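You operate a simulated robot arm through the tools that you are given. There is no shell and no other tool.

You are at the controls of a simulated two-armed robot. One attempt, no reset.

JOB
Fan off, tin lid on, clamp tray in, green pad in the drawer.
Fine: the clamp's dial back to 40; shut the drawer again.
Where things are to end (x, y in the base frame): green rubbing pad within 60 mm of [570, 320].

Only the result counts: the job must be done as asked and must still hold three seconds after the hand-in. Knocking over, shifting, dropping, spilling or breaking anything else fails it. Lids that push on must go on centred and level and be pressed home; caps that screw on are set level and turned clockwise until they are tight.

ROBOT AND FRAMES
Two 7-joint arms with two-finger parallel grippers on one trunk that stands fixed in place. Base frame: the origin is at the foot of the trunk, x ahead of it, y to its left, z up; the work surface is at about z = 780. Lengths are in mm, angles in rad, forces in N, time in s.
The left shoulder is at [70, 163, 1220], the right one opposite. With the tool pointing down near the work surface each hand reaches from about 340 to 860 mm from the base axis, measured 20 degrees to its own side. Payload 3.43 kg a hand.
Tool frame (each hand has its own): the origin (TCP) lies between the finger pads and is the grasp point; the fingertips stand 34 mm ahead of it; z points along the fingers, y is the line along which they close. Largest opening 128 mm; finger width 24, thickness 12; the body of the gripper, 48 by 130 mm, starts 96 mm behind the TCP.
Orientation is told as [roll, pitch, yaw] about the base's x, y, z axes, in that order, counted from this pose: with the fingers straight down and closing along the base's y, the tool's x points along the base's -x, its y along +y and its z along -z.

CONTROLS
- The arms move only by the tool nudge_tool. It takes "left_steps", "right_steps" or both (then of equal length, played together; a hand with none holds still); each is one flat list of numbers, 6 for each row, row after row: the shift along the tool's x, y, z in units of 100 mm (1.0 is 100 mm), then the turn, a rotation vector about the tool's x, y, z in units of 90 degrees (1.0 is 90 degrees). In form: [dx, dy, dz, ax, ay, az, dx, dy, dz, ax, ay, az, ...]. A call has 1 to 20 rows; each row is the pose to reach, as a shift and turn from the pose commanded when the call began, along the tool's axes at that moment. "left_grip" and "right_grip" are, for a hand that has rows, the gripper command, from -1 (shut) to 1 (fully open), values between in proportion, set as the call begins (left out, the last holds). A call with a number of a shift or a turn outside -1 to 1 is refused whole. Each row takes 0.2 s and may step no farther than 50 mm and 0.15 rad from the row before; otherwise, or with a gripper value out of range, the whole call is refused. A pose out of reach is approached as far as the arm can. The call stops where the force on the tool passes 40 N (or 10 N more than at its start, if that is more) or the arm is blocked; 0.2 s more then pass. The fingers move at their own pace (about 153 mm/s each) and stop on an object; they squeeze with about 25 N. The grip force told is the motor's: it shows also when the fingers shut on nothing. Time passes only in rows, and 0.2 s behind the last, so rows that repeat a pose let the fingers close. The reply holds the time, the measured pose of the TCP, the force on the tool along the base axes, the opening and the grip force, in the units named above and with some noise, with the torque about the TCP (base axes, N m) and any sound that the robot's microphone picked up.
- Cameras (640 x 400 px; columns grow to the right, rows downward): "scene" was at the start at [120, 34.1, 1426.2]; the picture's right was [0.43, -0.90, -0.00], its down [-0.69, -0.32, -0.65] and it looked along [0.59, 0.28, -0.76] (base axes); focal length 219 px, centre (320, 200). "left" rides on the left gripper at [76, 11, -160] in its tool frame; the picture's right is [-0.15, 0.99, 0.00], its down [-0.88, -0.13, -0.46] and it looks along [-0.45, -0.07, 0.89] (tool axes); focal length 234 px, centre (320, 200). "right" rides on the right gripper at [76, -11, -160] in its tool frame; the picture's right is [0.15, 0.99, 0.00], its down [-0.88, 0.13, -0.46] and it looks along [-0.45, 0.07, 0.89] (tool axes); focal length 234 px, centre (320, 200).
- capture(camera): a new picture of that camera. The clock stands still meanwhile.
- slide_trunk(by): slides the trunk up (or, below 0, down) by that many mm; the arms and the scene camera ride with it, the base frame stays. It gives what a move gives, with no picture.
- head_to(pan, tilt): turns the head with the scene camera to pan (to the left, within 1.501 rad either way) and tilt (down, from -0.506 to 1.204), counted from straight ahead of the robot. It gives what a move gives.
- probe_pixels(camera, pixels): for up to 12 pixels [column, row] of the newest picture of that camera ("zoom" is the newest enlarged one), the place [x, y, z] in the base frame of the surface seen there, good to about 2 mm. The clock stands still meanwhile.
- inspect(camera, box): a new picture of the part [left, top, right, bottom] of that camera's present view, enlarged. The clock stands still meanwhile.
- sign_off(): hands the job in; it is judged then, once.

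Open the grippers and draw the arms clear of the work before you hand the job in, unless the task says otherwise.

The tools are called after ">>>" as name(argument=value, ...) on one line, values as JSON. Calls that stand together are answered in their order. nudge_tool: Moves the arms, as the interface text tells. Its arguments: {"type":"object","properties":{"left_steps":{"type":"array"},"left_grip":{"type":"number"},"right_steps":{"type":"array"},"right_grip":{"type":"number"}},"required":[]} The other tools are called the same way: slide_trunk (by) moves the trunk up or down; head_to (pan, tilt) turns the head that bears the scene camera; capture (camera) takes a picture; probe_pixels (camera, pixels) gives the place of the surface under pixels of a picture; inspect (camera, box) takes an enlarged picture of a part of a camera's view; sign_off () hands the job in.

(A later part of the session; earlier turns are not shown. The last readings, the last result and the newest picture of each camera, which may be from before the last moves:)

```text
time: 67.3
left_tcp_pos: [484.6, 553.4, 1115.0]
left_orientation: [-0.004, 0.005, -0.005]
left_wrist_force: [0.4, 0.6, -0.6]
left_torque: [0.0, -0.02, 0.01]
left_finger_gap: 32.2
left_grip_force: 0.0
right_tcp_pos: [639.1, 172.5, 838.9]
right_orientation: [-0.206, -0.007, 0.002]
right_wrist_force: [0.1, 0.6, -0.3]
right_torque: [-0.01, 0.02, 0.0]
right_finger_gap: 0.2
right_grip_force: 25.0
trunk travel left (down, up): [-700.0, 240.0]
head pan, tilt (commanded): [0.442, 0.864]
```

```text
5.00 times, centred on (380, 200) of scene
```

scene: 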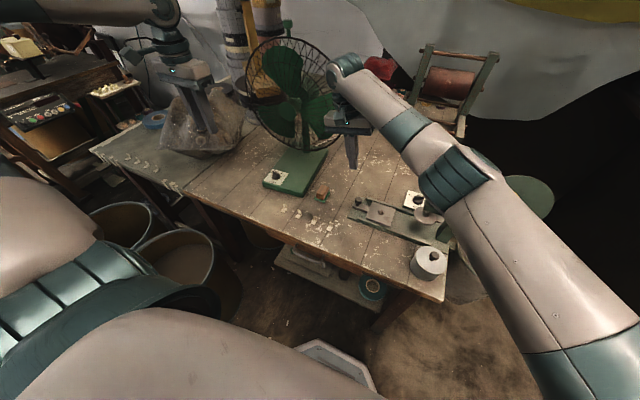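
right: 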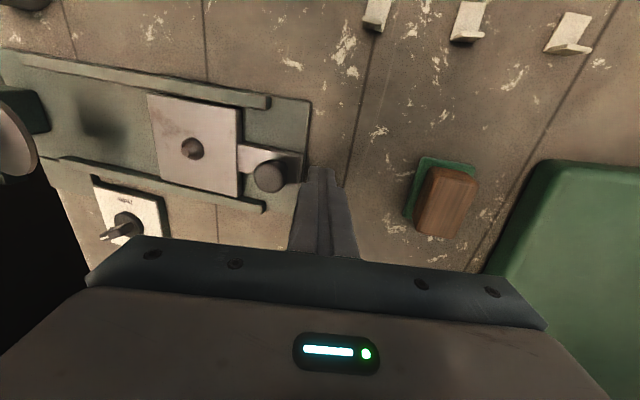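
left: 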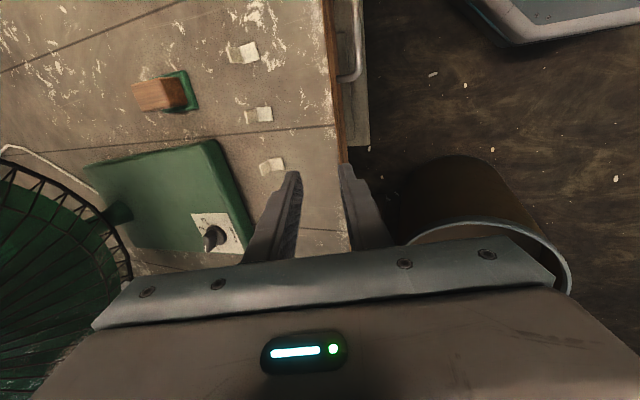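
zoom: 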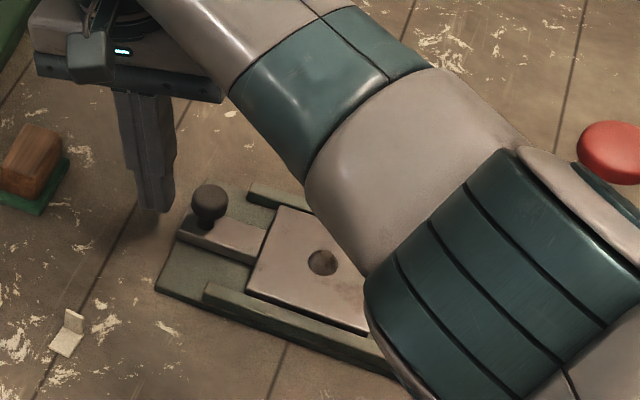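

The closed fingers stand just +y of the knob. I push toward -y, 90 mm at moderate speed, watching the force.

>>> nudge_tool(right_steps=[0, -0.147, 0.031, 0, 0, 0, 0, -0.293, 0.062, 0, 0, 0, 0, -0.44, 0.094, 0, 0, 0, 0, -0.587, 0.125, 0, 0, 0, 0, -0.733, 0.156, 0, 0, 0, 0, -0.88, 0.187, 0, 0, 0])

>>> capture(camera="right")

```text
time: 68.7
left_tcp_pos: [483.7, 554.6, 1115.1]
left_orientation: [-0.004, 0.003, -0.005]
left_wrist_force: [0.5, 0.1, 0.6]
left_torque: [0.01, 0.0, 0.02]
left_finger_gap: 31.8
left_grip_force: 0.1
right_tcp_pos: [640.3, 80.8, 839.9]
right_orientation: [-0.206, -0.006, 0.0]
right_wrist_force: [0.7, 0.9, -0.1]
right_torque: [-0.01, 0.0, -0.01]
right_finger_gap: 0.2
right_grip_force: 24.8
trunk travel left (down, up): [-700.0, 240.0]
head pan, tilt (commanded): [0.442, 0.864]
```

```text
taken
```

right: 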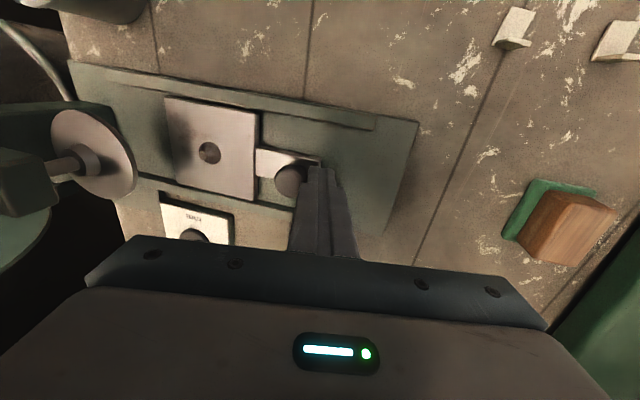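

The tray slides with under 1 N. I continue 42 mm in smaller rows toward the stop.

>>> nudge_tool(right_steps=[0, -0.098, 0.021, 0, 0, 0, 0, -0.196, 0.042, 0, 0, 0, 0, -0.293, 0.062, 0, 0, 0, 0, -0.352, 0.075, 0, 0, 0, 0, -0.411, 0.087, 0, 0, 0])

>>> capture(camera="right")

>>> inspect(camera="scene", box=[340, 170, 460, 250])

```text
time: 69.9
left_tcp_pos: [485.4, 553.9, 1115.6]
left_orientation: [-0.002, 0.004, -0.004]
left_wrist_force: [0.2, 0.0, -0.3]
left_torque: [-0.04, -0.01, 0.02]
left_finger_gap: 32.0
left_grip_force: 0.1
right_tcp_pos: [639.8, 39.5, 838.6]
right_orientation: [-0.207, -0.006, 0.001]
right_wrist_force: [0.2, 0.5, 0.3]
right_torque: [0.04, 0.01, 0.01]
right_finger_gap: 0.4
right_grip_force: 24.7
trunk travel left (down, up): [-700.0, 240.0]
head pan, tilt (commanded): [0.442, 0.864]
```

```text
taken
```

right: 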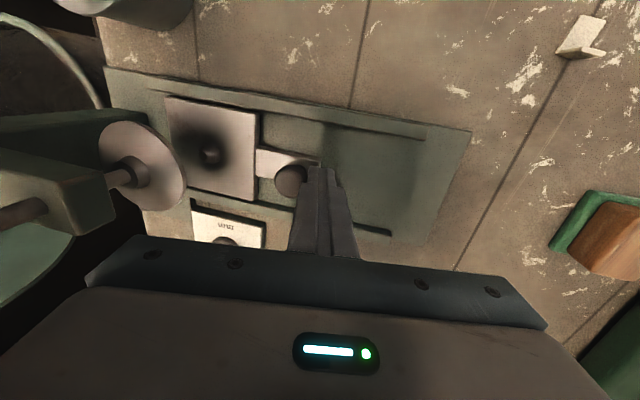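

```text
5.00 times, centred on (400, 210) of scene
```

zoom: 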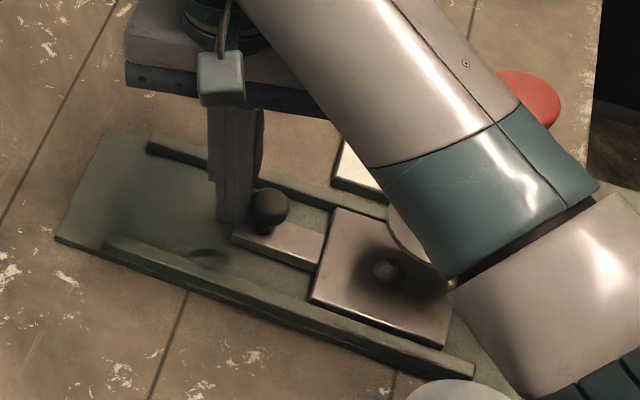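

Still no resistance at y≈39. I push on in 3 mm rows to find the stop, staying clear of the lever.

>>> nudge_tool(right_steps=[0, -0.029, 0.006, 0, 0, 0, 0, -0.059, 0.012, 0, 0, 0, 0, -0.088, 0.019, 0, 0, 0, 0, -0.117, 0.025, 0, 0, 0, 0, -0.147, 0.031, 0, 0, 0])

>>> capture(camera="right")

```text
time: 71.1
left_tcp_pos: [484.5, 554.0, 1115.0]
left_orientation: [-0.003, 0.004, -0.005]
left_wrist_force: [-0.1, -0.3, -0.4]
left_torque: [-0.03, -0.02, 0.02]
left_finger_gap: 32.1
left_grip_force: 0.2
right_tcp_pos: [640.1, 24.9, 838.7]
right_orientation: [-0.207, -0.006, -0.002]
right_wrist_force: [0.7, 0.8, 0.2]
right_torque: [-0.01, 0.0, -0.05]
right_finger_gap: 0.0
right_grip_force: 25.1
trunk travel left (down, up): [-700.0, 240.0]
head pan, tilt (commanded): [0.442, 0.864]
```

```text
taken
```

right: 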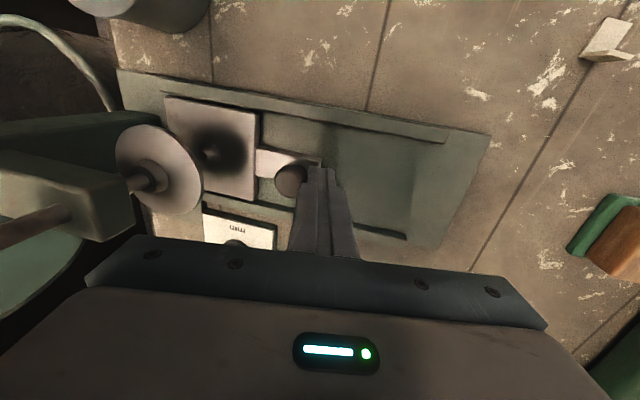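

The pin is now about under the press disc, and there is still no stop. With the tilt I have about 40 mm to the lever, so I continue in 3 mm rows until it resists.

>>> nudge_tool(right_steps=[0, -0.029, 0.006, 0, 0, 0, 0, -0.059, 0.012, 0, 0, 0, 0, -0.088, 0.019, 0, 0, 0, 0, -0.117, 0.025, 0, 0, 0])

>>> inspect(camera="right", box=[80, 60, 340, 260])

>>> probe_pixels(camera="zoom", pixels=[[215, 80], [380, 120], [370, 270], [230, 245], [295, 190], [450, 240], [150, 210], [180, 280], [60, 210], [110, 130], [400, 180], [420, 215]])

```text
time: 72.0
left_tcp_pos: [487.4, 552.8, 1113.4]
left_orientation: [-0.004, 0.006, -0.01]
left_wrist_force: [0.1, 0.2, 0.5]
left_torque: [0.04, 0.02, -0.02]
left_finger_gap: 31.9
left_grip_force: 0.0
right_tcp_pos: [638.2, 24.7, 838.9]
right_orientation: [-0.184, -0.009, 0.011]
right_wrist_force: [3.2, 32.0, -3.0]
right_torque: [0.55, -0.07, 0.09]
right_finger_gap: 0.1
right_grip_force: 24.8
trunk travel left (down, up): [-700.0, 240.0]
head pan, tilt (commanded): [0.442, 0.864]
stopped in row 4 (right hand): the force on the tool passed its limit at 43 N (the readings are from after the stop); the commanded pose is now the measured one
```

```text
2.00 times, centred on (210, 160) of right
```

zoom: 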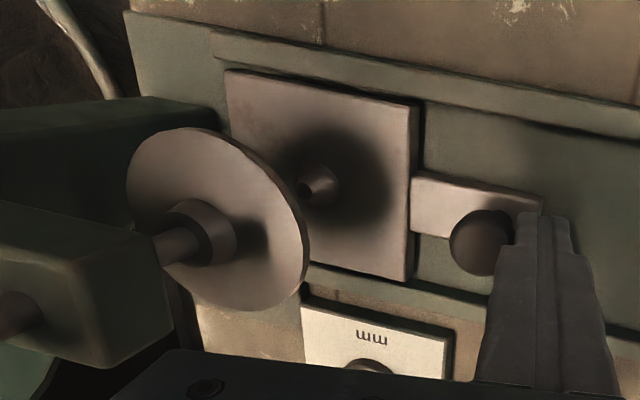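

```text
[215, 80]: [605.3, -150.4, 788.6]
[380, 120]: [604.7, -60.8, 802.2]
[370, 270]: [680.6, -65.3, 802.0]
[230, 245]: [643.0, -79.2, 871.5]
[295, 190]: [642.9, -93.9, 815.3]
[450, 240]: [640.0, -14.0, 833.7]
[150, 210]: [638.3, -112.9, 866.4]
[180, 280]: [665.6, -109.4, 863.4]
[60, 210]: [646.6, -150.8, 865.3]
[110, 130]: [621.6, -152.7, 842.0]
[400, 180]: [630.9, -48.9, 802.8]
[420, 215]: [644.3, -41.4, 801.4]
```

The tray hit its stop (43 N) with its pin at about (643, -94) under the press disc: it is in. I back off and lift.

>>> nudge_tool(right_steps=[0, 0.1, -0.02, 0, 0, 0, 0, 0.25, -0.05, 0, 0, 0, 0, 0.147, -0.45, 0, 0, 0, 0, 0.05, -0.9, 0, 0, 0])

>>> inspect(camera="right", box=[80, 60, 400, 260])

```text
time: 73.0
left_tcp_pos: [484.2, 551.3, 1115.0]
left_orientation: [-0.004, 0.003, -0.006]
left_wrist_force: [-0.2, 0.4, -0.7]
left_torque: [0.04, -0.01, -0.03]
left_finger_gap: 32.0
left_grip_force: 0.0
right_tcp_pos: [638.1, 37.6, 926.3]
right_orientation: [-0.197, -0.008, 0.005]
right_wrist_force: [1.3, -0.6, 0.2]
right_torque: [0.03, 0.01, 0.02]
right_finger_gap: 0.0
right_grip_force: 24.2
trunk travel left (down, up): [-700.0, 240.0]
head pan, tilt (commanded): [0.442, 0.864]
```

```text
2.00 times, centred on (240, 160) of right
```

zoom: 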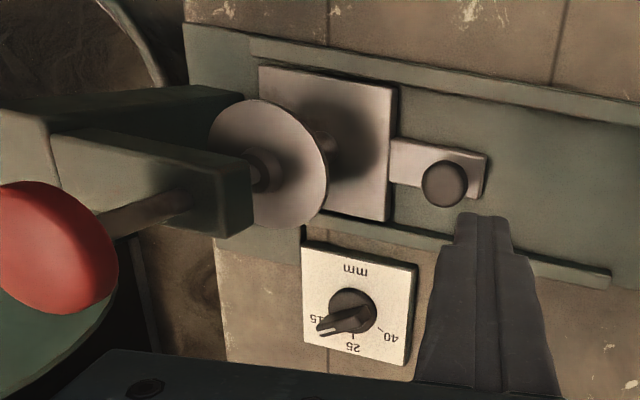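

The tray is fully in with the dial at zoom (352,310) still reading near 15. I rise, level the tool, and go over to the dial.

>>> nudge_tool(right_steps=[0, -0.069, -0.326, -0.042, 0, 0, 0, -0.139, -0.652, -0.083, 0, 0, 0, -0.208, -0.978, -0.125, 0, 0], right_grip=-0.2)

>>> nudge_tool(right_steps=[-0.33, 0, 0, 0, 0, 0, -0.67, 0, 0, 0, 0, 0, -1.0, 0, 0, 0, 0, 0])

>>> nudge_tool(right_steps=[-0.03, -0.125, 0, 0, 0, 0.083, -0.06, -0.25, 0, 0, 0, 0.167, -0.09, -0.375, 0, 0, 0, 0.25, -0.12, -0.5, 0, 0, 0, 0.333, -0.15, -0.625, 0, 0, 0, 0.417, -0.18, -0.75, 0, 0, 0, 0.5, -0.21, -0.875, 0, 0, 0, 0.583, -0.23, -1.0, 0, 0, 0, 0.667])

>>> capture(camera="right")

>>> capture(camera="scene")

```text
time: 73.8
left_tcp_pos: [484.6, 552.3, 1115.5]
left_orientation: [-0.004, 0.003, -0.007]
left_wrist_force: [0.2, -0.2, 0.4]
left_torque: [-0.03, 0.01, 0.06]
left_finger_gap: 32.4
left_grip_force: 0.0
right_tcp_pos: [636.7, 37.8, 1027.9]
right_orientation: [0.002, -0.008, 0.006]
right_wrist_force: [-0.5, 0.1, 0.5]
right_torque: [-0.01, -0.04, 0.0]
right_finger_gap: 51.4
right_grip_force: 0.0
trunk travel left (down, up): [-700.0, 240.0]
head pan, tilt (commanded): [0.442, 0.864]
```

```text
time: 74.6
left_tcp_pos: [485.6, 553.9, 1114.1]
left_orientation: [-0.006, 0.004, -0.008]
left_wrist_force: [0.3, 0.1, -0.3]
left_torque: [0.01, -0.02, -0.01]
left_finger_gap: 31.9
left_grip_force: 0.0
right_tcp_pos: [736.9, 39.5, 1027.1]
right_orientation: [0.0, -0.007, 0.006]
right_wrist_force: [0.5, -0.7, 0.3]
right_torque: [-0.04, 0.02, 0.02]
right_finger_gap: 51.4
right_grip_force: 0.1
trunk travel left (down, up): [-700.0, 240.0]
head pan, tilt (commanded): [0.442, 0.864]
```

```text
time: 76.4
left_tcp_pos: [486.1, 551.2, 1117.2]
left_orientation: [-0.003, 0.005, -0.007]
left_wrist_force: [-0.1, 0.4, 0.3]
left_torque: [0.03, -0.03, 0.0]
left_finger_gap: 31.9
left_grip_force: 0.0
right_tcp_pos: [760.4, -61.1, 1026.7]
right_orientation: [0.009, -0.002, -1.046]
right_wrist_force: [-0.7, -0.4, -0.3]
right_torque: [0.03, 0.01, 0.01]
right_finger_gap: 51.2
right_grip_force: 0.1
trunk travel left (down, up): [-700.0, 240.0]
head pan, tilt (commanded): [0.442, 0.864]
```

```text
taken
```

right: 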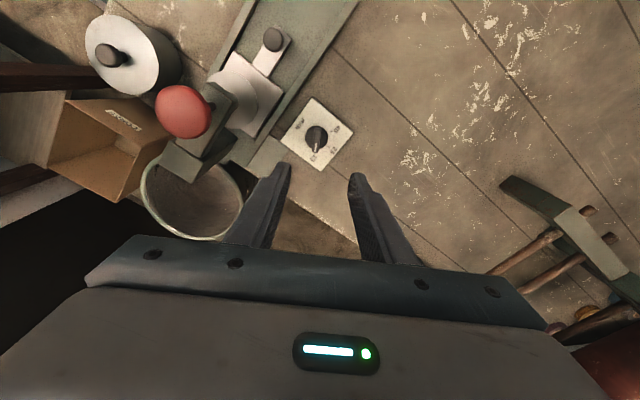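

```text
taken
```

scene: 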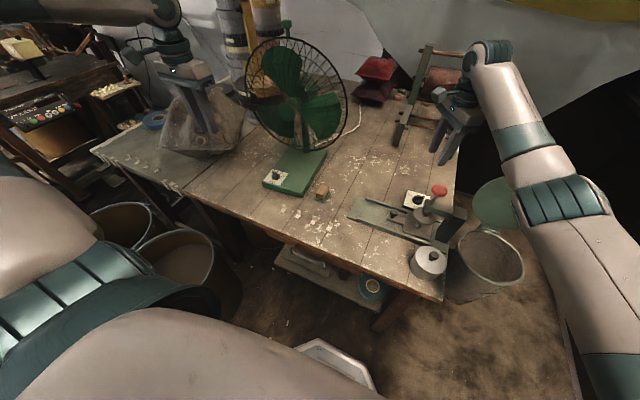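

The dial is at right-camera (316,137). I zoom and probe its ticks, disc and ridge.

>>> inspect(camera="right", box=[276, 95, 356, 175])

>>> probe_pixels(camera="zoom", pixels=[[320, 200], [320, 250], [320, 160], [260, 200], [380, 200], [310, 280], [300, 300], [350, 150], [240, 170], [400, 170], [320, 120], [420, 230]])

```text
5.00 times, centred on (316, 135) of right
```

zoom: 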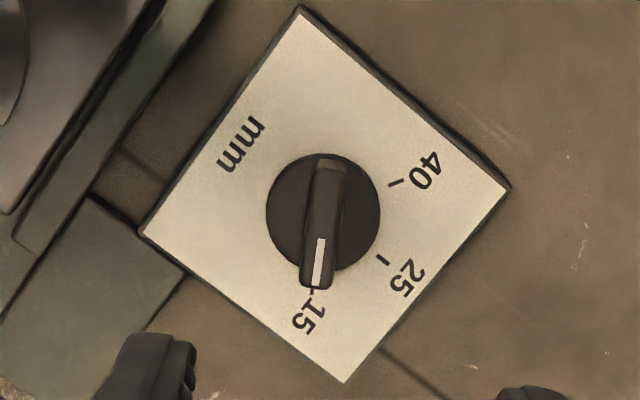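

```text
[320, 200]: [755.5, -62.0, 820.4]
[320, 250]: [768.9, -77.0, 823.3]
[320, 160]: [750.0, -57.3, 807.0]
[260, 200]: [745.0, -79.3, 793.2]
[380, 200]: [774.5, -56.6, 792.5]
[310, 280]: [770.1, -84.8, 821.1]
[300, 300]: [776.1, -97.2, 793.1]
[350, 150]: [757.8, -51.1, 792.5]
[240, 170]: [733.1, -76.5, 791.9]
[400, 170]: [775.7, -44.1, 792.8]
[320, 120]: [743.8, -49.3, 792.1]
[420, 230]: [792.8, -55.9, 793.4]
```

The dial reads 15; 40 lies 115° counter-clockwise, with the knob centre about (1, -10) mm from my tool axis. I centre over it with a 5° lean (keeping the hand camera clear of the red lever) and descend half way.

>>> nudge_tool(right_steps=[-0.028, -0.01, 0.24, 0, 0.014, 0, -0.056, -0.019, 0.48, 0, 0.028, 0, -0.085, -0.029, 0.72, 0, 0.042, 0, -0.113, -0.038, 0.95, 0, 0.0556, 0])

>>> capture(camera="right")

>>> inspect(camera="right", box=[270, 105, 370, 195])

>>> inspect(camera="scene", box=[390, 120, 490, 220])

```text
time: 77.4
left_tcp_pos: [484.9, 551.7, 1115.2]
left_orientation: [-0.004, 0.005, -0.007]
left_wrist_force: [0.4, -0.8, 0.4]
left_torque: [0.0, 0.0, 0.01]
left_finger_gap: 31.7
left_grip_force: 0.0
right_tcp_pos: [764.2, -71.9, 931.0]
right_orientation: [0.009, 0.083, -1.045]
right_wrist_force: [-0.9, -0.7, 0.0]
right_torque: [-0.01, -0.01, 0.03]
right_finger_gap: 51.1
right_grip_force: 0.0
trunk travel left (down, up): [-700.0, 240.0]
head pan, tilt (commanded): [0.442, 0.864]
```

```text
taken
```

right: 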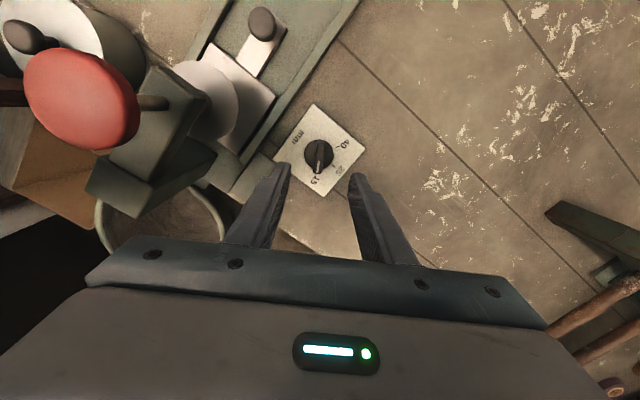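

```text
4.44 times, centred on (320, 150) of right
```

zoom: 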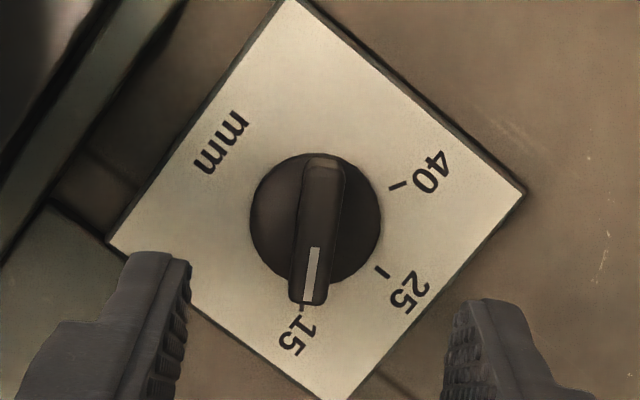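

```text
4.00 times, centred on (440, 170) of scene
```

zoom: 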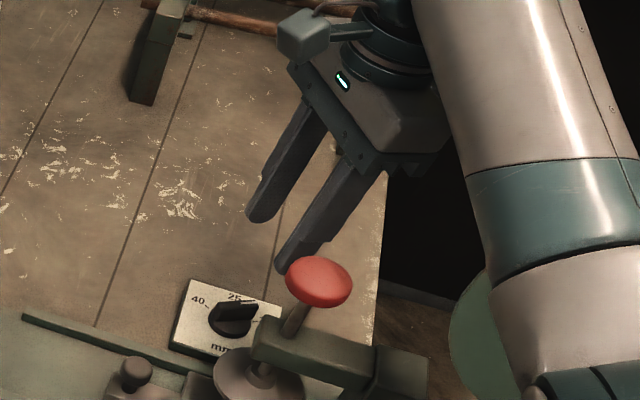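

Alignment is good: the ridge centre falls at the projected grip point. I descend the remaining 89 mm around the ridge.

>>> nudge_tool(right_steps=[-0.026, 0, 0.3, 0, 0, 0, -0.052, 0, 0.6, 0, 0, 0, -0.066, 0, 0.76, 0, 0, 0, -0.078, 0, 0.887, 0, 0, 0])

>>> inspect(camera="right", box=[260, 110, 380, 220])

>>> inspect(camera="scene", box=[390, 140, 490, 220])

```text
time: 78.4
left_tcp_pos: [485.9, 552.5, 1114.2]
left_orientation: [-0.004, 0.005, -0.008]
left_wrist_force: [-0.6, -0.3, 0.0]
left_torque: [0.0, 0.0, 0.03]
left_finger_gap: 32.0
left_grip_force: 0.0
right_tcp_pos: [764.3, -72.9, 843.0]
right_orientation: [0.007, 0.082, -1.045]
right_wrist_force: [0.2, -0.1, 0.0]
right_torque: [0.01, 0.04, -0.02]
right_finger_gap: 50.8
right_grip_force: 0.1
trunk travel left (down, up): [-700.0, 240.0]
head pan, tilt (commanded): [0.442, 0.864]
```

```text
3.64 times, centred on (320, 165) of right
```

zoom: 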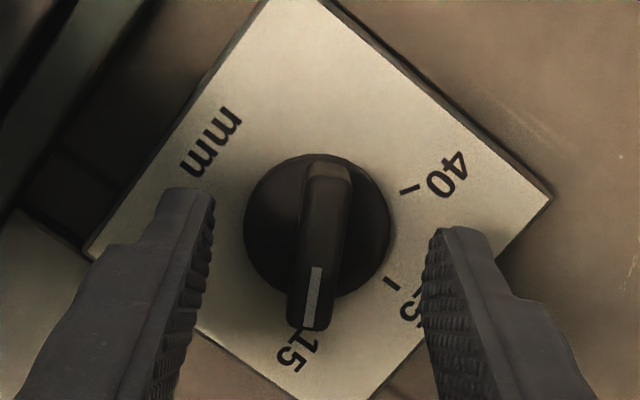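

```text
5.00 times, centred on (440, 180) of scene
```

zoom: 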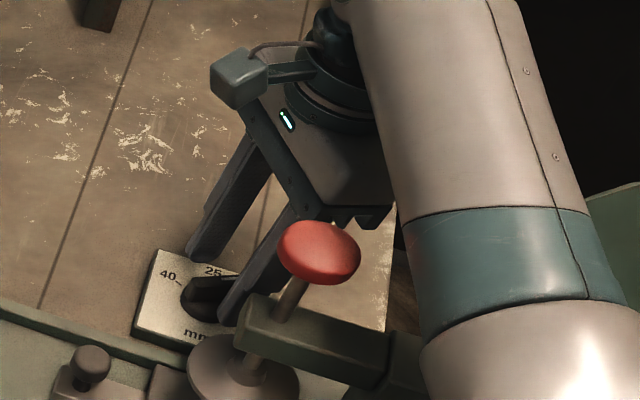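

The ridge is between the fingers. I close on it.

>>> nudge_tool(right_steps=[0, 0, 0, 0, 0, 0, 0, 0, 0, 0, 0, 0], right_grip=-1)

>>> inspect(camera="right", box=[260, 110, 380, 220])

```text
time: 79.0
left_tcp_pos: [485.2, 551.6, 1113.8]
left_orientation: [-0.004, 0.005, -0.006]
left_wrist_force: [1.0, -0.4, -0.3]
left_torque: [0.0, 0.01, 0.0]
left_finger_gap: 31.9
left_grip_force: 0.3
right_tcp_pos: [764.2, -72.6, 843.2]
right_orientation: [0.008, 0.082, -1.044]
right_wrist_force: [-2.8, -1.7, -1.5]
right_torque: [-0.51, 0.15, -0.03]
right_finger_gap: 10.7
right_grip_force: 43.9
trunk travel left (down, up): [-700.0, 240.0]
head pan, tilt (commanded): [0.442, 0.864]
```

```text
3.64 times, centred on (320, 165) of right
```

zoom: 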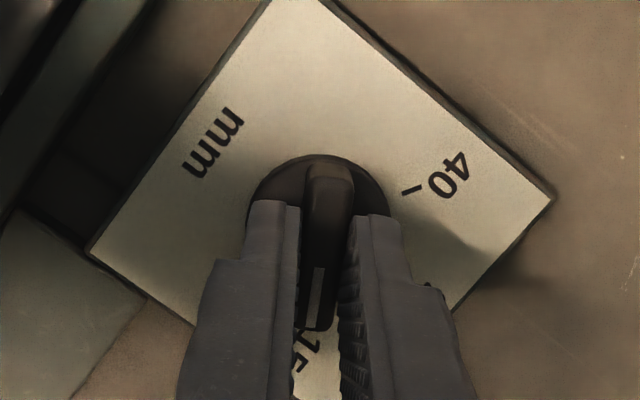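

Gripped at 10.7 mm. First half of the turn: 58° counter-clockwise about the knob axis.

>>> nudge_tool(right_steps=[0.0002, 0.0035, 0, 0.008, 0, -0.0921, 0.001, 0.0069, 0.0001, 0.0161, 0, -0.1842, 0.0022, 0.0101, 0.0002, 0.0241, 0, -0.2763, 0.0039, 0.0132, 0.0003, 0.0322, 0, -0.3684, 0.006, 0.0159, 0.0005, 0.0402, 0, -0.4605, 0.0085, 0.0184, 0.0007, 0.0482, 0, -0.5526, 0.0113, 0.0204, 0.001, 0.0563, 0, -0.6447])

>>> inspect(camera="right", box=[240, 90, 400, 220])

>>> inspect(camera="scene", box=[390, 140, 490, 220])

```text
time: 80.6
left_tcp_pos: [485.7, 551.8, 1115.1]
left_orientation: [-0.004, 0.003, -0.006]
left_wrist_force: [-0.6, 0.3, 0.1]
left_torque: [0.01, 0.01, 0.0]
left_finger_gap: 32.1
left_grip_force: 0.0
right_tcp_pos: [764.9, -69.0, 842.5]
right_orientation: [0.003, 0.078, -0.023]
right_wrist_force: [-5.4, -2.2, -1.3]
right_torque: [0.02, 1.18, 0.04]
right_finger_gap: 11.0
right_grip_force: 44.4
trunk travel left (down, up): [-700.0, 240.0]
head pan, tilt (commanded): [0.442, 0.864]
```

```text
3.08 times, centred on (320, 155) of right
```

zoom: 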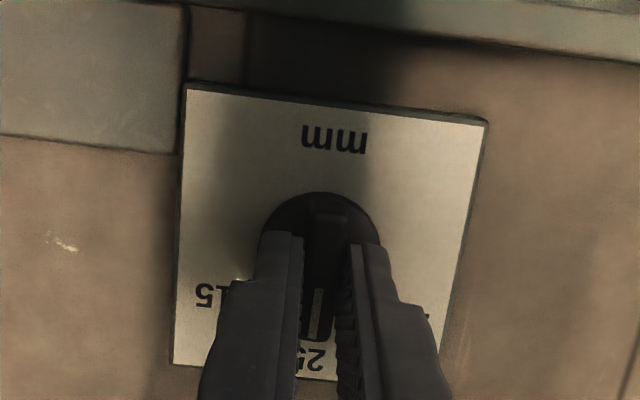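

```text
5.00 times, centred on (440, 180) of scene
```

zoom: 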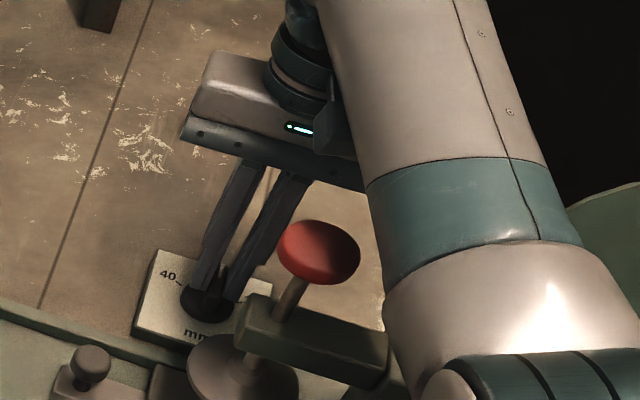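

The pointer now sits at 25. Second half of the turn, another 58° to 40.

>>> nudge_tool(right_steps=[0.0002, 0.0035, 0, 0.008, 0, -0.0921, 0.001, 0.0069, 0.0001, 0.0161, 0, -0.1842, 0.0022, 0.0101, 0.0002, 0.0241, 0, -0.2763, 0.0039, 0.0132, 0.0003, 0.0322, 0, -0.3684, 0.006, 0.0159, 0.0005, 0.0402, 0, -0.4605, 0.0085, 0.0184, 0.0007, 0.0482, 0, -0.5526, 0.0113, 0.0204, 0.001, 0.0563, 0, -0.6447, 0.0113, 0.0204, 0.001, 0.0563, 0, -0.6447])

>>> inspect(camera="right", box=[240, 90, 400, 220])

```text
time: 82.4
left_tcp_pos: [485.1, 550.9, 1115.2]
left_orientation: [-0.004, 0.004, -0.007]
left_wrist_force: [0.1, 0.1, 0.0]
left_torque: [-0.01, 0.03, 0.0]
left_finger_gap: 32.0
left_grip_force: 0.0
right_tcp_pos: [764.8, -67.2, 842.6]
right_orientation: [-0.005, 0.081, 0.992]
right_wrist_force: [-10.0, 0.2, -5.9]
right_torque: [1.11, -0.21, 0.03]
right_finger_gap: 11.0
right_grip_force: 44.2
trunk travel left (down, up): [-700.0, 240.0]
head pan, tilt (commanded): [0.442, 0.864]
```

```text
3.08 times, centred on (320, 155) of right
```

zoom: 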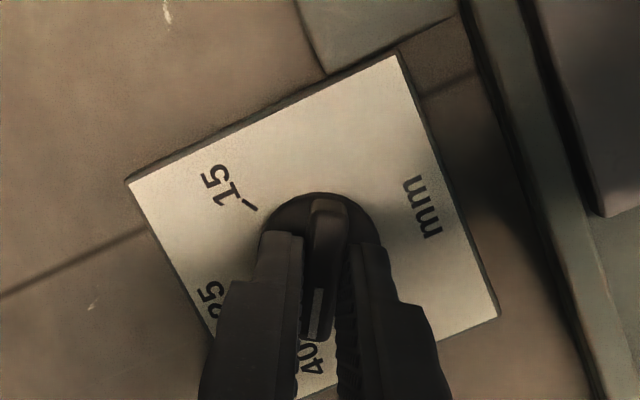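

The pointer is at 40 (yaw 56.8°). I open and lift 100 mm to check.

>>> nudge_tool(right_steps=[0, 0, 0, 0, 0, 0, 0, 0, 0, 0, 0, 0, 0.022, 0, -0.249, 0, 0, 0, 0.044, 0, -0.498, 0, 0, 0, 0.065, 0, -0.747, 0, 0, 0, 0.087, 0, -0.996, 0, 0, 0], right_grip=-0.3)

>>> inspect(camera="right", box=[270, 95, 370, 185])

>>> inspect(camera="scene", box=[396, 180, 436, 215])

```text
time: 83.8
left_tcp_pos: [484.7, 551.8, 1113.8]
left_orientation: [-0.003, 0.004, -0.009]
left_wrist_force: [0.3, 0.1, -0.5]
left_torque: [-0.01, -0.01, 0.0]
left_finger_gap: 31.9
left_grip_force: 0.1
right_tcp_pos: [764.2, -69.2, 944.3]
right_orientation: [-0.008, 0.083, 0.99]
right_wrist_force: [-0.2, -0.7, 0.3]
right_torque: [-0.01, 0.02, 0.01]
right_finger_gap: 45.0
right_grip_force: 0.0
trunk travel left (down, up): [-700.0, 240.0]
head pan, tilt (commanded): [0.442, 0.864]
```

```text
4.44 times, centred on (320, 140) of right
```

zoom: 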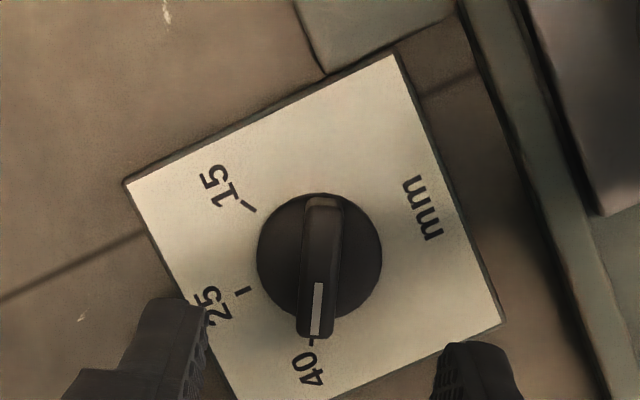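

```text
11.43 times, centred on (416, 198) of scene
```

zoom: 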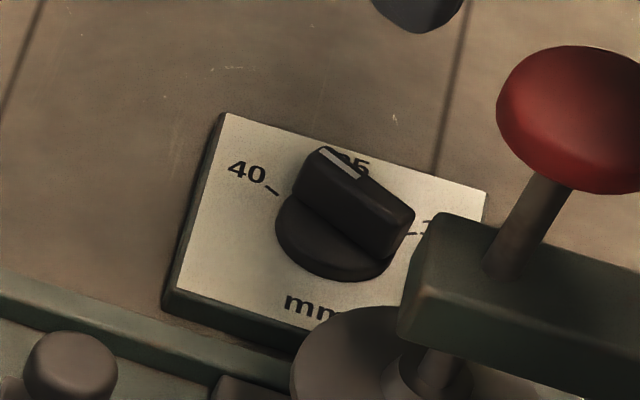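

In the right view the pointer runs onto the 40 tick. I zoom in tighter to check it to a degree or two.

>>> inspect(camera="right", box=[295, 128, 345, 178])

>>> probe_pixels(camera="zoom", pixels=[[320, 130], [318, 180], [312, 240], [305, 340], [305, 355], [220, 200], [420, 200], [320, 60], [180, 245], [330, 130], [300, 290], [310, 290]])

```text
8.00 times, centred on (320, 153) of right
```

zoom: 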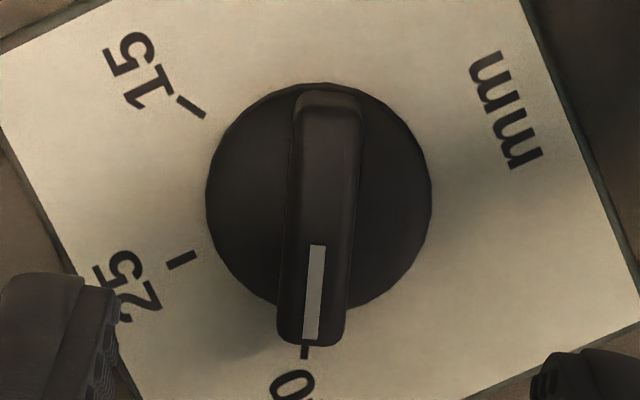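

```text
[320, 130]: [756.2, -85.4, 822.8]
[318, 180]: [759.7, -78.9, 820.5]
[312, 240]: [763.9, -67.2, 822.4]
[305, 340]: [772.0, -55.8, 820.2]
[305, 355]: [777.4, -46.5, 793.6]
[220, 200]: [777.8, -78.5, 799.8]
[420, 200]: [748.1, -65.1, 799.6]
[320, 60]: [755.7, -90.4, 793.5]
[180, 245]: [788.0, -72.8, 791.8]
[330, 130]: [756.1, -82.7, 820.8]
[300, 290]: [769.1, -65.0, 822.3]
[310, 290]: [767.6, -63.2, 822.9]
```

The pointer is within 1° of the 40 tick. Fan, lid, tray and dial are done; now the drawer. I lift the right hand clear of the clamp, level it and turn it to yaw 90°.

>>> nudge_tool(right_steps=[0.026, 0, -0.299, 0, -0.0185, 0, 0.052, 0, -0.597, 0, -0.037, 0, 0.078, 0, -0.896, 0, -0.0556, 0], left_steps=[0, 0.3, -0.1, 0, 0, 0, 0, 0.6, -0.2, 0, 0, 0, 0, 0.9, -0.35, 0, 0, 0])

>>> nudge_tool(right_steps=[-0.158, 0.193, 0, 0, 0, -0.092, -0.316, 0.386, 0, 0, 0, -0.185, -0.473, 0.578, 0, 0, 0, -0.277, -0.631, 0.771, 0, 0, 0, -0.369], right_grip=-0.5)

>>> capture(camera="scene")

```text
time: 84.6
left_tcp_pos: [486.4, 641.8, 1149.4]
left_orientation: [-0.003, 0.004, -0.007]
left_wrist_force: [0.4, -0.4, -0.3]
left_torque: [-0.01, -0.03, 0.02]
left_finger_gap: 32.0
left_grip_force: 0.0
right_tcp_pos: [763.7, -68.2, 1032.7]
right_orientation: [-0.008, -0.006, 0.989]
right_wrist_force: [-0.8, -0.6, 0.7]
right_torque: [-0.02, -0.01, -0.03]
right_finger_gap: 44.8
right_grip_force: 0.1
trunk travel left (down, up): [-700.0, 240.0]
head pan, tilt (commanded): [0.442, 0.864]
```

```text
time: 85.6
left_tcp_pos: [486.3, 642.5, 1150.1]
left_orientation: [-0.005, 0.004, -0.007]
left_wrist_force: [-0.2, -0.3, 0.4]
left_torque: [-0.03, 0.01, 0.0]
left_finger_gap: 32.0
left_grip_force: 0.0
right_tcp_pos: [734.5, 26.2, 1031.5]
right_orientation: [-0.01, 0.001, 1.572]
right_wrist_force: [0.3, 0.8, -0.2]
right_torque: [-0.02, 0.01, -0.01]
right_finger_gap: 31.9
right_grip_force: 0.1
trunk travel left (down, up): [-700.0, 240.0]
head pan, tilt (commanded): [0.442, 0.864]
```

```text
taken
```

scene: 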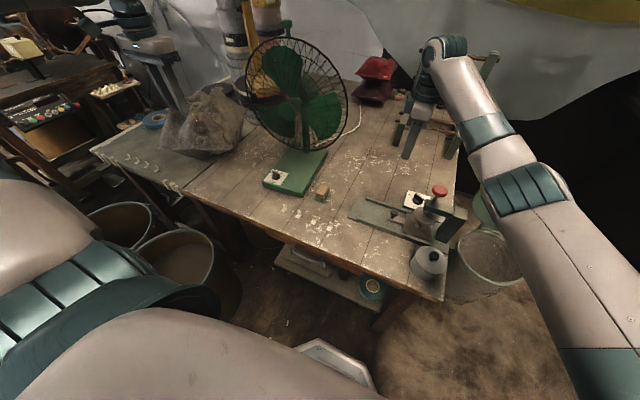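

I carry the right hand back over the table toward the drawer side in three steps.

>>> nudge_tool(right_steps=[-0.2, 0.33, 0.13, 0, 0, 0, -0.4, 0.67, 0.27, 0, 0, 0, -0.6, 1.0, 0.4, 0, 0, 0])

>>> nudge_tool(right_steps=[-0.2, 0.33, 0.13, 0, 0, 0, -0.4, 0.67, 0.27, 0, 0, 0, -0.6, 1.0, 0.4, 0, 0, 0])

>>> nudge_tool(right_steps=[-0.2, 0.33, 0, 0, 0, 0, -0.4, 0.67, 0, 0, 0, 0, -0.6, 1.0, 0, 0, 0, 0])

>>> capture(camera="scene")

>>> capture(camera="right")

```text
time: 86.4
left_tcp_pos: [485.5, 640.9, 1150.5]
left_orientation: [-0.003, 0.003, -0.006]
left_wrist_force: [0.7, -0.5, 0.6]
left_torque: [0.0, -0.03, 0.01]
left_finger_gap: 32.0
left_grip_force: 0.1
right_tcp_pos: [634.5, 86.3, 991.5]
right_orientation: [-0.009, 0.0, 1.57]
right_wrist_force: [1.4, 1.0, 0.3]
right_torque: [0.02, -0.02, 0.02]
right_finger_gap: 32.0
right_grip_force: 0.1
trunk travel left (down, up): [-700.0, 240.0]
head pan, tilt (commanded): [0.442, 0.864]
```

```text
time: 87.2
left_tcp_pos: [486.0, 642.1, 1149.1]
left_orientation: [-0.003, 0.005, -0.007]
left_wrist_force: [0.1, 0.2, 0.3]
left_torque: [-0.01, -0.02, 0.0]
left_finger_gap: 32.3
left_grip_force: 0.0
right_tcp_pos: [535.1, 147.2, 950.5]
right_orientation: [-0.008, 0.0, 1.569]
right_wrist_force: [0.5, -0.1, -0.3]
right_torque: [-0.01, 0.0, -0.02]
right_finger_gap: 32.1
right_grip_force: 0.0
trunk travel left (down, up): [-700.0, 240.0]
head pan, tilt (commanded): [0.442, 0.864]
```

```text
time: 88.0
left_tcp_pos: [486.6, 643.2, 1149.3]
left_orientation: [-0.005, 0.003, -0.006]
left_wrist_force: [-0.7, -0.5, -0.3]
left_torque: [-0.02, -0.02, -0.01]
left_finger_gap: 32.1
left_grip_force: 0.1
right_tcp_pos: [433.4, 208.5, 950.0]
right_orientation: [-0.008, 0.0, 1.571]
right_wrist_force: [0.3, 1.1, 0.4]
right_torque: [0.0, 0.02, 0.01]
right_finger_gap: 32.1
right_grip_force: 0.0
trunk travel left (down, up): [-700.0, 240.0]
head pan, tilt (commanded): [0.442, 0.864]
```

```text
taken
```

scene: 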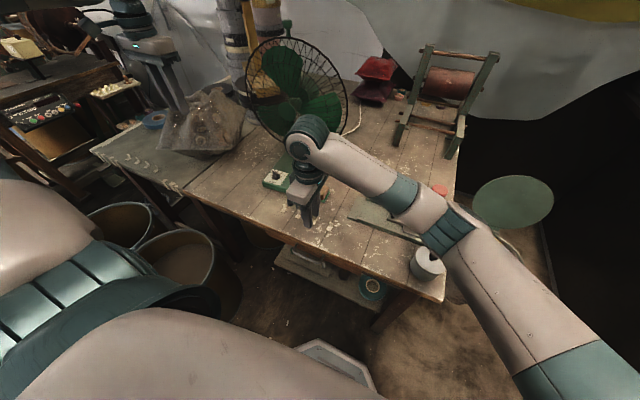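

```text
taken
```

right: 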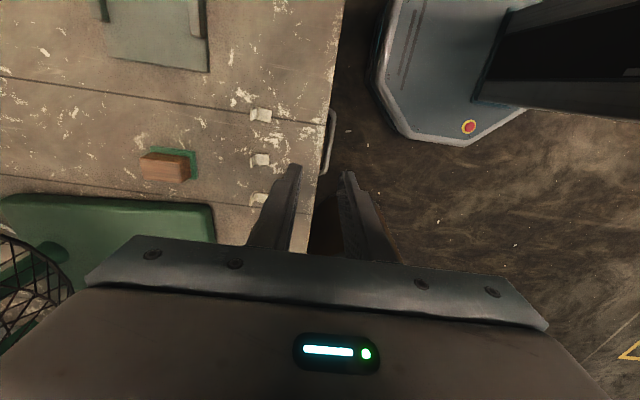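

The arm reaches across comfortably. I tilt the fingers 18° forward and move to just in front of the handle.

>>> nudge_tool(right_steps=[-0.078, 0.177, 0.2, 0.067, 0, 0, -0.157, 0.353, 0.4, 0.133, 0, 0, -0.235, 0.53, 0.6, 0.2, 0, 0], right_grip=-0.56)

>>> capture(camera="right")

```text
time: 88.8
left_tcp_pos: [486.5, 641.2, 1150.2]
left_orientation: [-0.005, 0.004, -0.007]
left_wrist_force: [-0.2, 0.1, 0.8]
left_torque: [-0.02, -0.03, -0.02]
left_finger_gap: 31.8
left_grip_force: 0.0
right_tcp_pos: [382.6, 229.8, 890.6]
right_orientation: [-0.325, -0.001, 1.569]
right_wrist_force: [0.2, -0.4, -0.4]
right_torque: [0.02, -0.01, 0.0]
right_finger_gap: 28.2
right_grip_force: 0.2
trunk travel left (down, up): [-700.0, 240.0]
head pan, tilt (commanded): [0.442, 0.864]
```

```text
taken
```

right: 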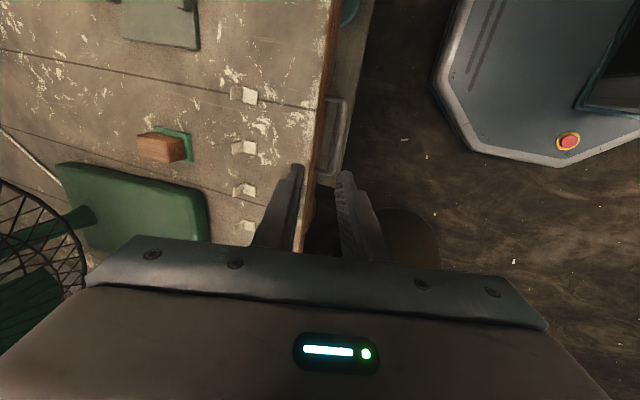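

Reach is fine. The handle shows at (330,140); I zoom and probe it for an accurate bar position and the table edge.

>>> inspect(camera="right", box=[290, 80, 370, 200])

>>> probe_pixels(camera="zoom", pixels=[[350, 80], [345, 120], [340, 160], [335, 200], [330, 240], [360, 120], [325, 120], [300, 120], [280, 120], [290, 200], [270, 200], [310, 60]])

```text
3.33 times, centred on (330, 140) of right
```

zoom: 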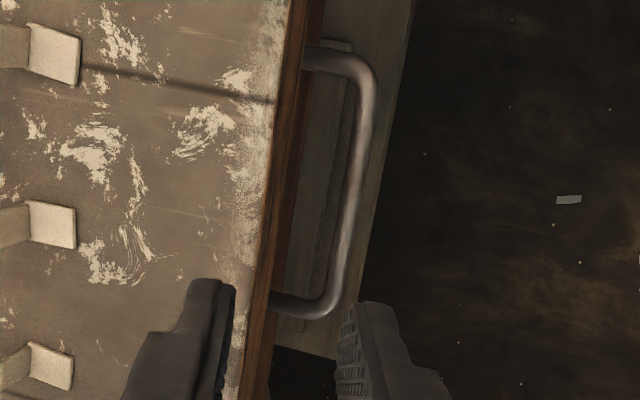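

```text
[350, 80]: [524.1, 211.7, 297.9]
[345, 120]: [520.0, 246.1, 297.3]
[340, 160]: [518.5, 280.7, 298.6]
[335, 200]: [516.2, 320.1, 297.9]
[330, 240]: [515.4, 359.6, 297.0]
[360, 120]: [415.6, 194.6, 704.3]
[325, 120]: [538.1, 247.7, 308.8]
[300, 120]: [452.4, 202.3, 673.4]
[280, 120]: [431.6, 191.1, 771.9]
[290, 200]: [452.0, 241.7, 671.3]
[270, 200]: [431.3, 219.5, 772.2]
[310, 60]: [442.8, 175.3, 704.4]
```

I probe directly along the bar's centre line and edges.

>>> inspect(camera="right", box=[290, 80, 370, 200])

>>> probe_pixels(camera="zoom", pixels=[[364, 120], [358, 160], [350, 210], [343, 250], [356, 210], [345, 210], [364, 160], [352, 160], [266, 240], [283, 160], [275, 160], [330, 300]])

```text
3.33 times, centred on (330, 140) of right
```

zoom: 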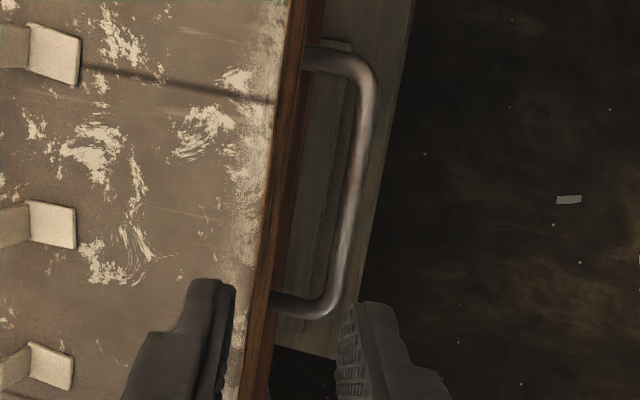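

```text
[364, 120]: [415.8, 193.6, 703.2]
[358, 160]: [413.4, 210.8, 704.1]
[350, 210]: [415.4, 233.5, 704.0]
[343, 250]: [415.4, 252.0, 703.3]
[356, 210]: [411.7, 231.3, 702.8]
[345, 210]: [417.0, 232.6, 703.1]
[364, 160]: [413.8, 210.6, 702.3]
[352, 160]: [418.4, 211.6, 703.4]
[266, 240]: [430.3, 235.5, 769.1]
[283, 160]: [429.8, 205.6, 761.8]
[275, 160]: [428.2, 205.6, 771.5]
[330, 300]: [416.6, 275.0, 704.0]
```

Bar centre is x≈415, z≈698 (top 703.5). I descend to the pre-grasp point 90 mm up along the finger direction.

>>> nudge_tool(right_steps=[0, 0.1, 0.276, 0, 0, 0, -0.005, 0.2, 0.552, 0, 0, 0, -0.01, 0.3, 0.828, 0, 0, 0])

>>> capture(camera="right")

>>> inspect(camera="scene", box=[240, 170, 380, 280])

```text
time: 89.6
left_tcp_pos: [487.3, 640.6, 1150.4]
left_orientation: [-0.004, 0.004, -0.007]
left_wrist_force: [-0.1, -0.4, 0.3]
left_torque: [-0.03, 0.0, 0.02]
left_finger_gap: 32.1
left_grip_force: 0.2
right_tcp_pos: [381.4, 231.7, 802.2]
right_orientation: [-0.324, -0.002, 1.568]
right_wrist_force: [0.0, 1.1, 0.1]
right_torque: [0.02, -0.01, 0.03]
right_finger_gap: 28.1
right_grip_force: 0.0
trunk travel left (down, up): [-700.0, 240.0]
head pan, tilt (commanded): [0.442, 0.864]
```

```text
taken
```

right: 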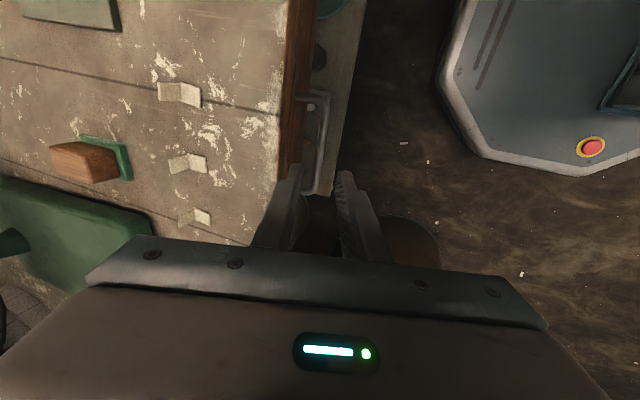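

```text
3.64 times, centred on (310, 225) of scene
```

zoom: 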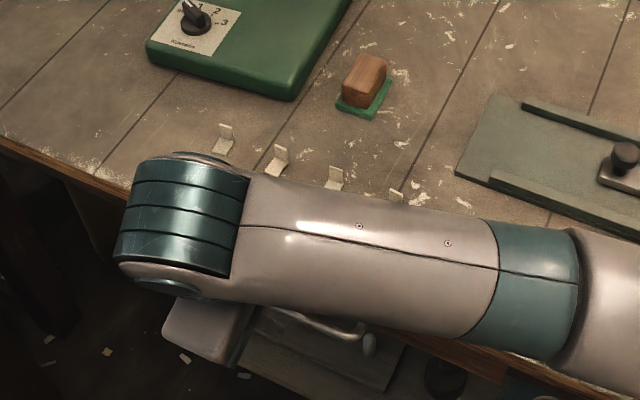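

The fingers line up with the bar (both near column 321). I advance 89 mm along the finger direction so that the bar comes between the tips.

>>> nudge_tool(right_steps=[0, 0.004, 0.25, 0, 0, 0, 0, 0.008, 0.45, 0, 0, 0, 0, 0.012, 0.6, 0, 0, 0, 0, 0.015, 0.72, 0, 0, 0, 0, 0.016, 0.82, 0, 0, 0, 0, 0.017, 0.894, 0, 0, 0])

>>> capture(camera="right")

>>> inspect(camera="right", box=[260, 90, 380, 220])

```text
time: 91.0
left_tcp_pos: [486.7, 641.3, 1149.8]
left_orientation: [-0.005, 0.003, -0.008]
left_wrist_force: [-0.3, 0.2, 0.1]
left_torque: [-0.02, 0.0, 0.02]
left_finger_gap: 32.0
left_grip_force: 0.1
right_tcp_pos: [406.9, 231.8, 716.7]
right_orientation: [-0.323, -0.001, 1.568]
right_wrist_force: [0.5, 1.1, -0.7]
right_torque: [0.02, 0.02, 0.01]
right_finger_gap: 28.2
right_grip_force: 0.1
trunk travel left (down, up): [-700.0, 240.0]
head pan, tilt (commanded): [0.442, 0.864]
```

```text
taken
```

right: 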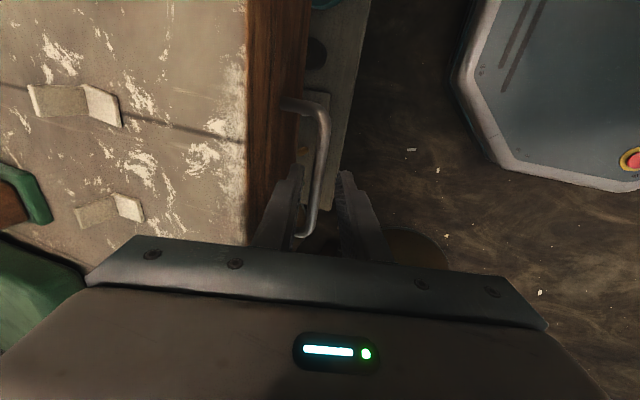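

```text
3.08 times, centred on (320, 155) of right
```

zoom: 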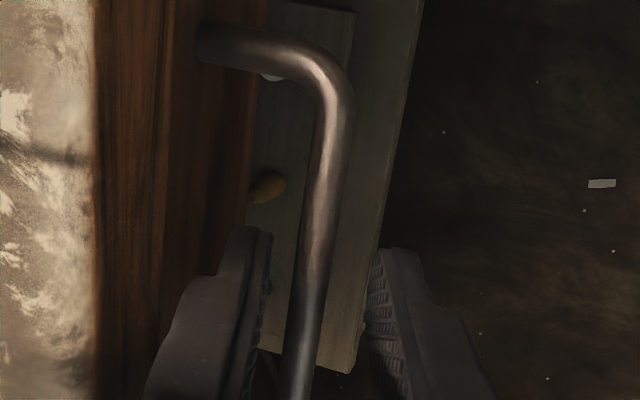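

The bar lies between the fingers with no contact. I close on it.

>>> nudge_tool(right_steps=[0, 0, 0, 0, 0, 0, 0, 0, 0, 0, 0, 0], right_grip=-1)

```text
time: 91.6
left_tcp_pos: [486.5, 641.4, 1150.8]
left_orientation: [-0.004, 0.005, -0.006]
left_wrist_force: [-0.5, 0.8, 0.0]
left_torque: [0.01, -0.02, 0.03]
left_finger_gap: 31.9
left_grip_force: 0.1
right_tcp_pos: [406.4, 231.2, 717.3]
right_orientation: [-0.323, -0.003, 1.572]
right_wrist_force: [1.6, -1.3, 6.9]
right_torque: [-0.47, -0.09, 0.95]
right_finger_gap: 9.9
right_grip_force: 43.1
trunk travel left (down, up): [-700.0, 240.0]
head pan, tilt (commanded): [0.442, 0.864]
```

The bar is gripped (9.9 mm). I pull straight back 60 mm toward the robot in 10 mm rows.

>>> nudge_tool(right_steps=[0, 0.095, -0.032, 0, 0, 0, 0, 0.19, -0.064, 0, 0, 0, 0, 0.284, -0.096, 0, 0, 0, 0, 0.379, -0.128, 0, 0, 0, 0, 0.474, -0.16, 0, 0, 0, 0, 0.569, -0.191, 0, 0, 0])

>>> capture(camera="right")

>>> capture(camera="scene")

```text
time: 93.0
left_tcp_pos: [484.9, 639.5, 1151.7]
left_orientation: [-0.002, 0.001, -0.007]
left_wrist_force: [-0.5, -0.5, -0.1]
left_torque: [-0.01, 0.05, 0.02]
left_finger_gap: 31.9
left_grip_force: 0.0
right_tcp_pos: [345.7, 230.6, 718.0]
right_orientation: [-0.324, -0.001, 1.57]
right_wrist_force: [-0.4, -10.0, 26.0]
right_torque: [-1.35, -0.31, 0.63]
right_finger_gap: 9.8
right_grip_force: 43.1
trunk travel left (down, up): [-700.0, 240.0]
head pan, tilt (commanded): [0.442, 0.864]
```

```text
taken
```

right: 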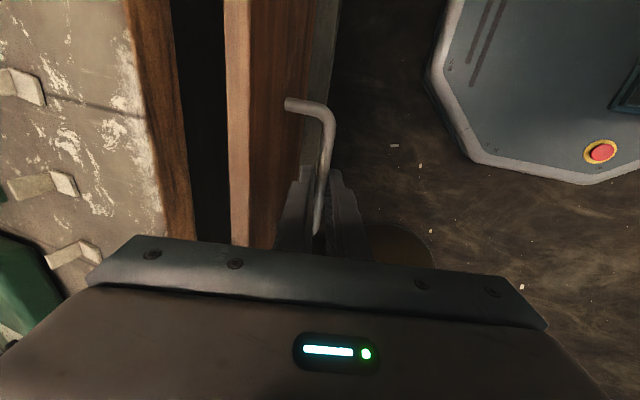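

```text
taken
```

scene: 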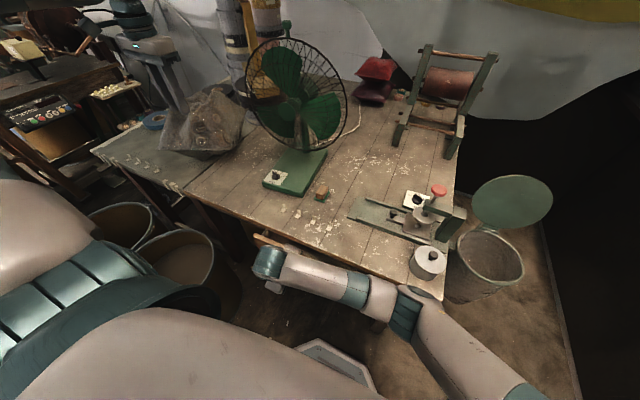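

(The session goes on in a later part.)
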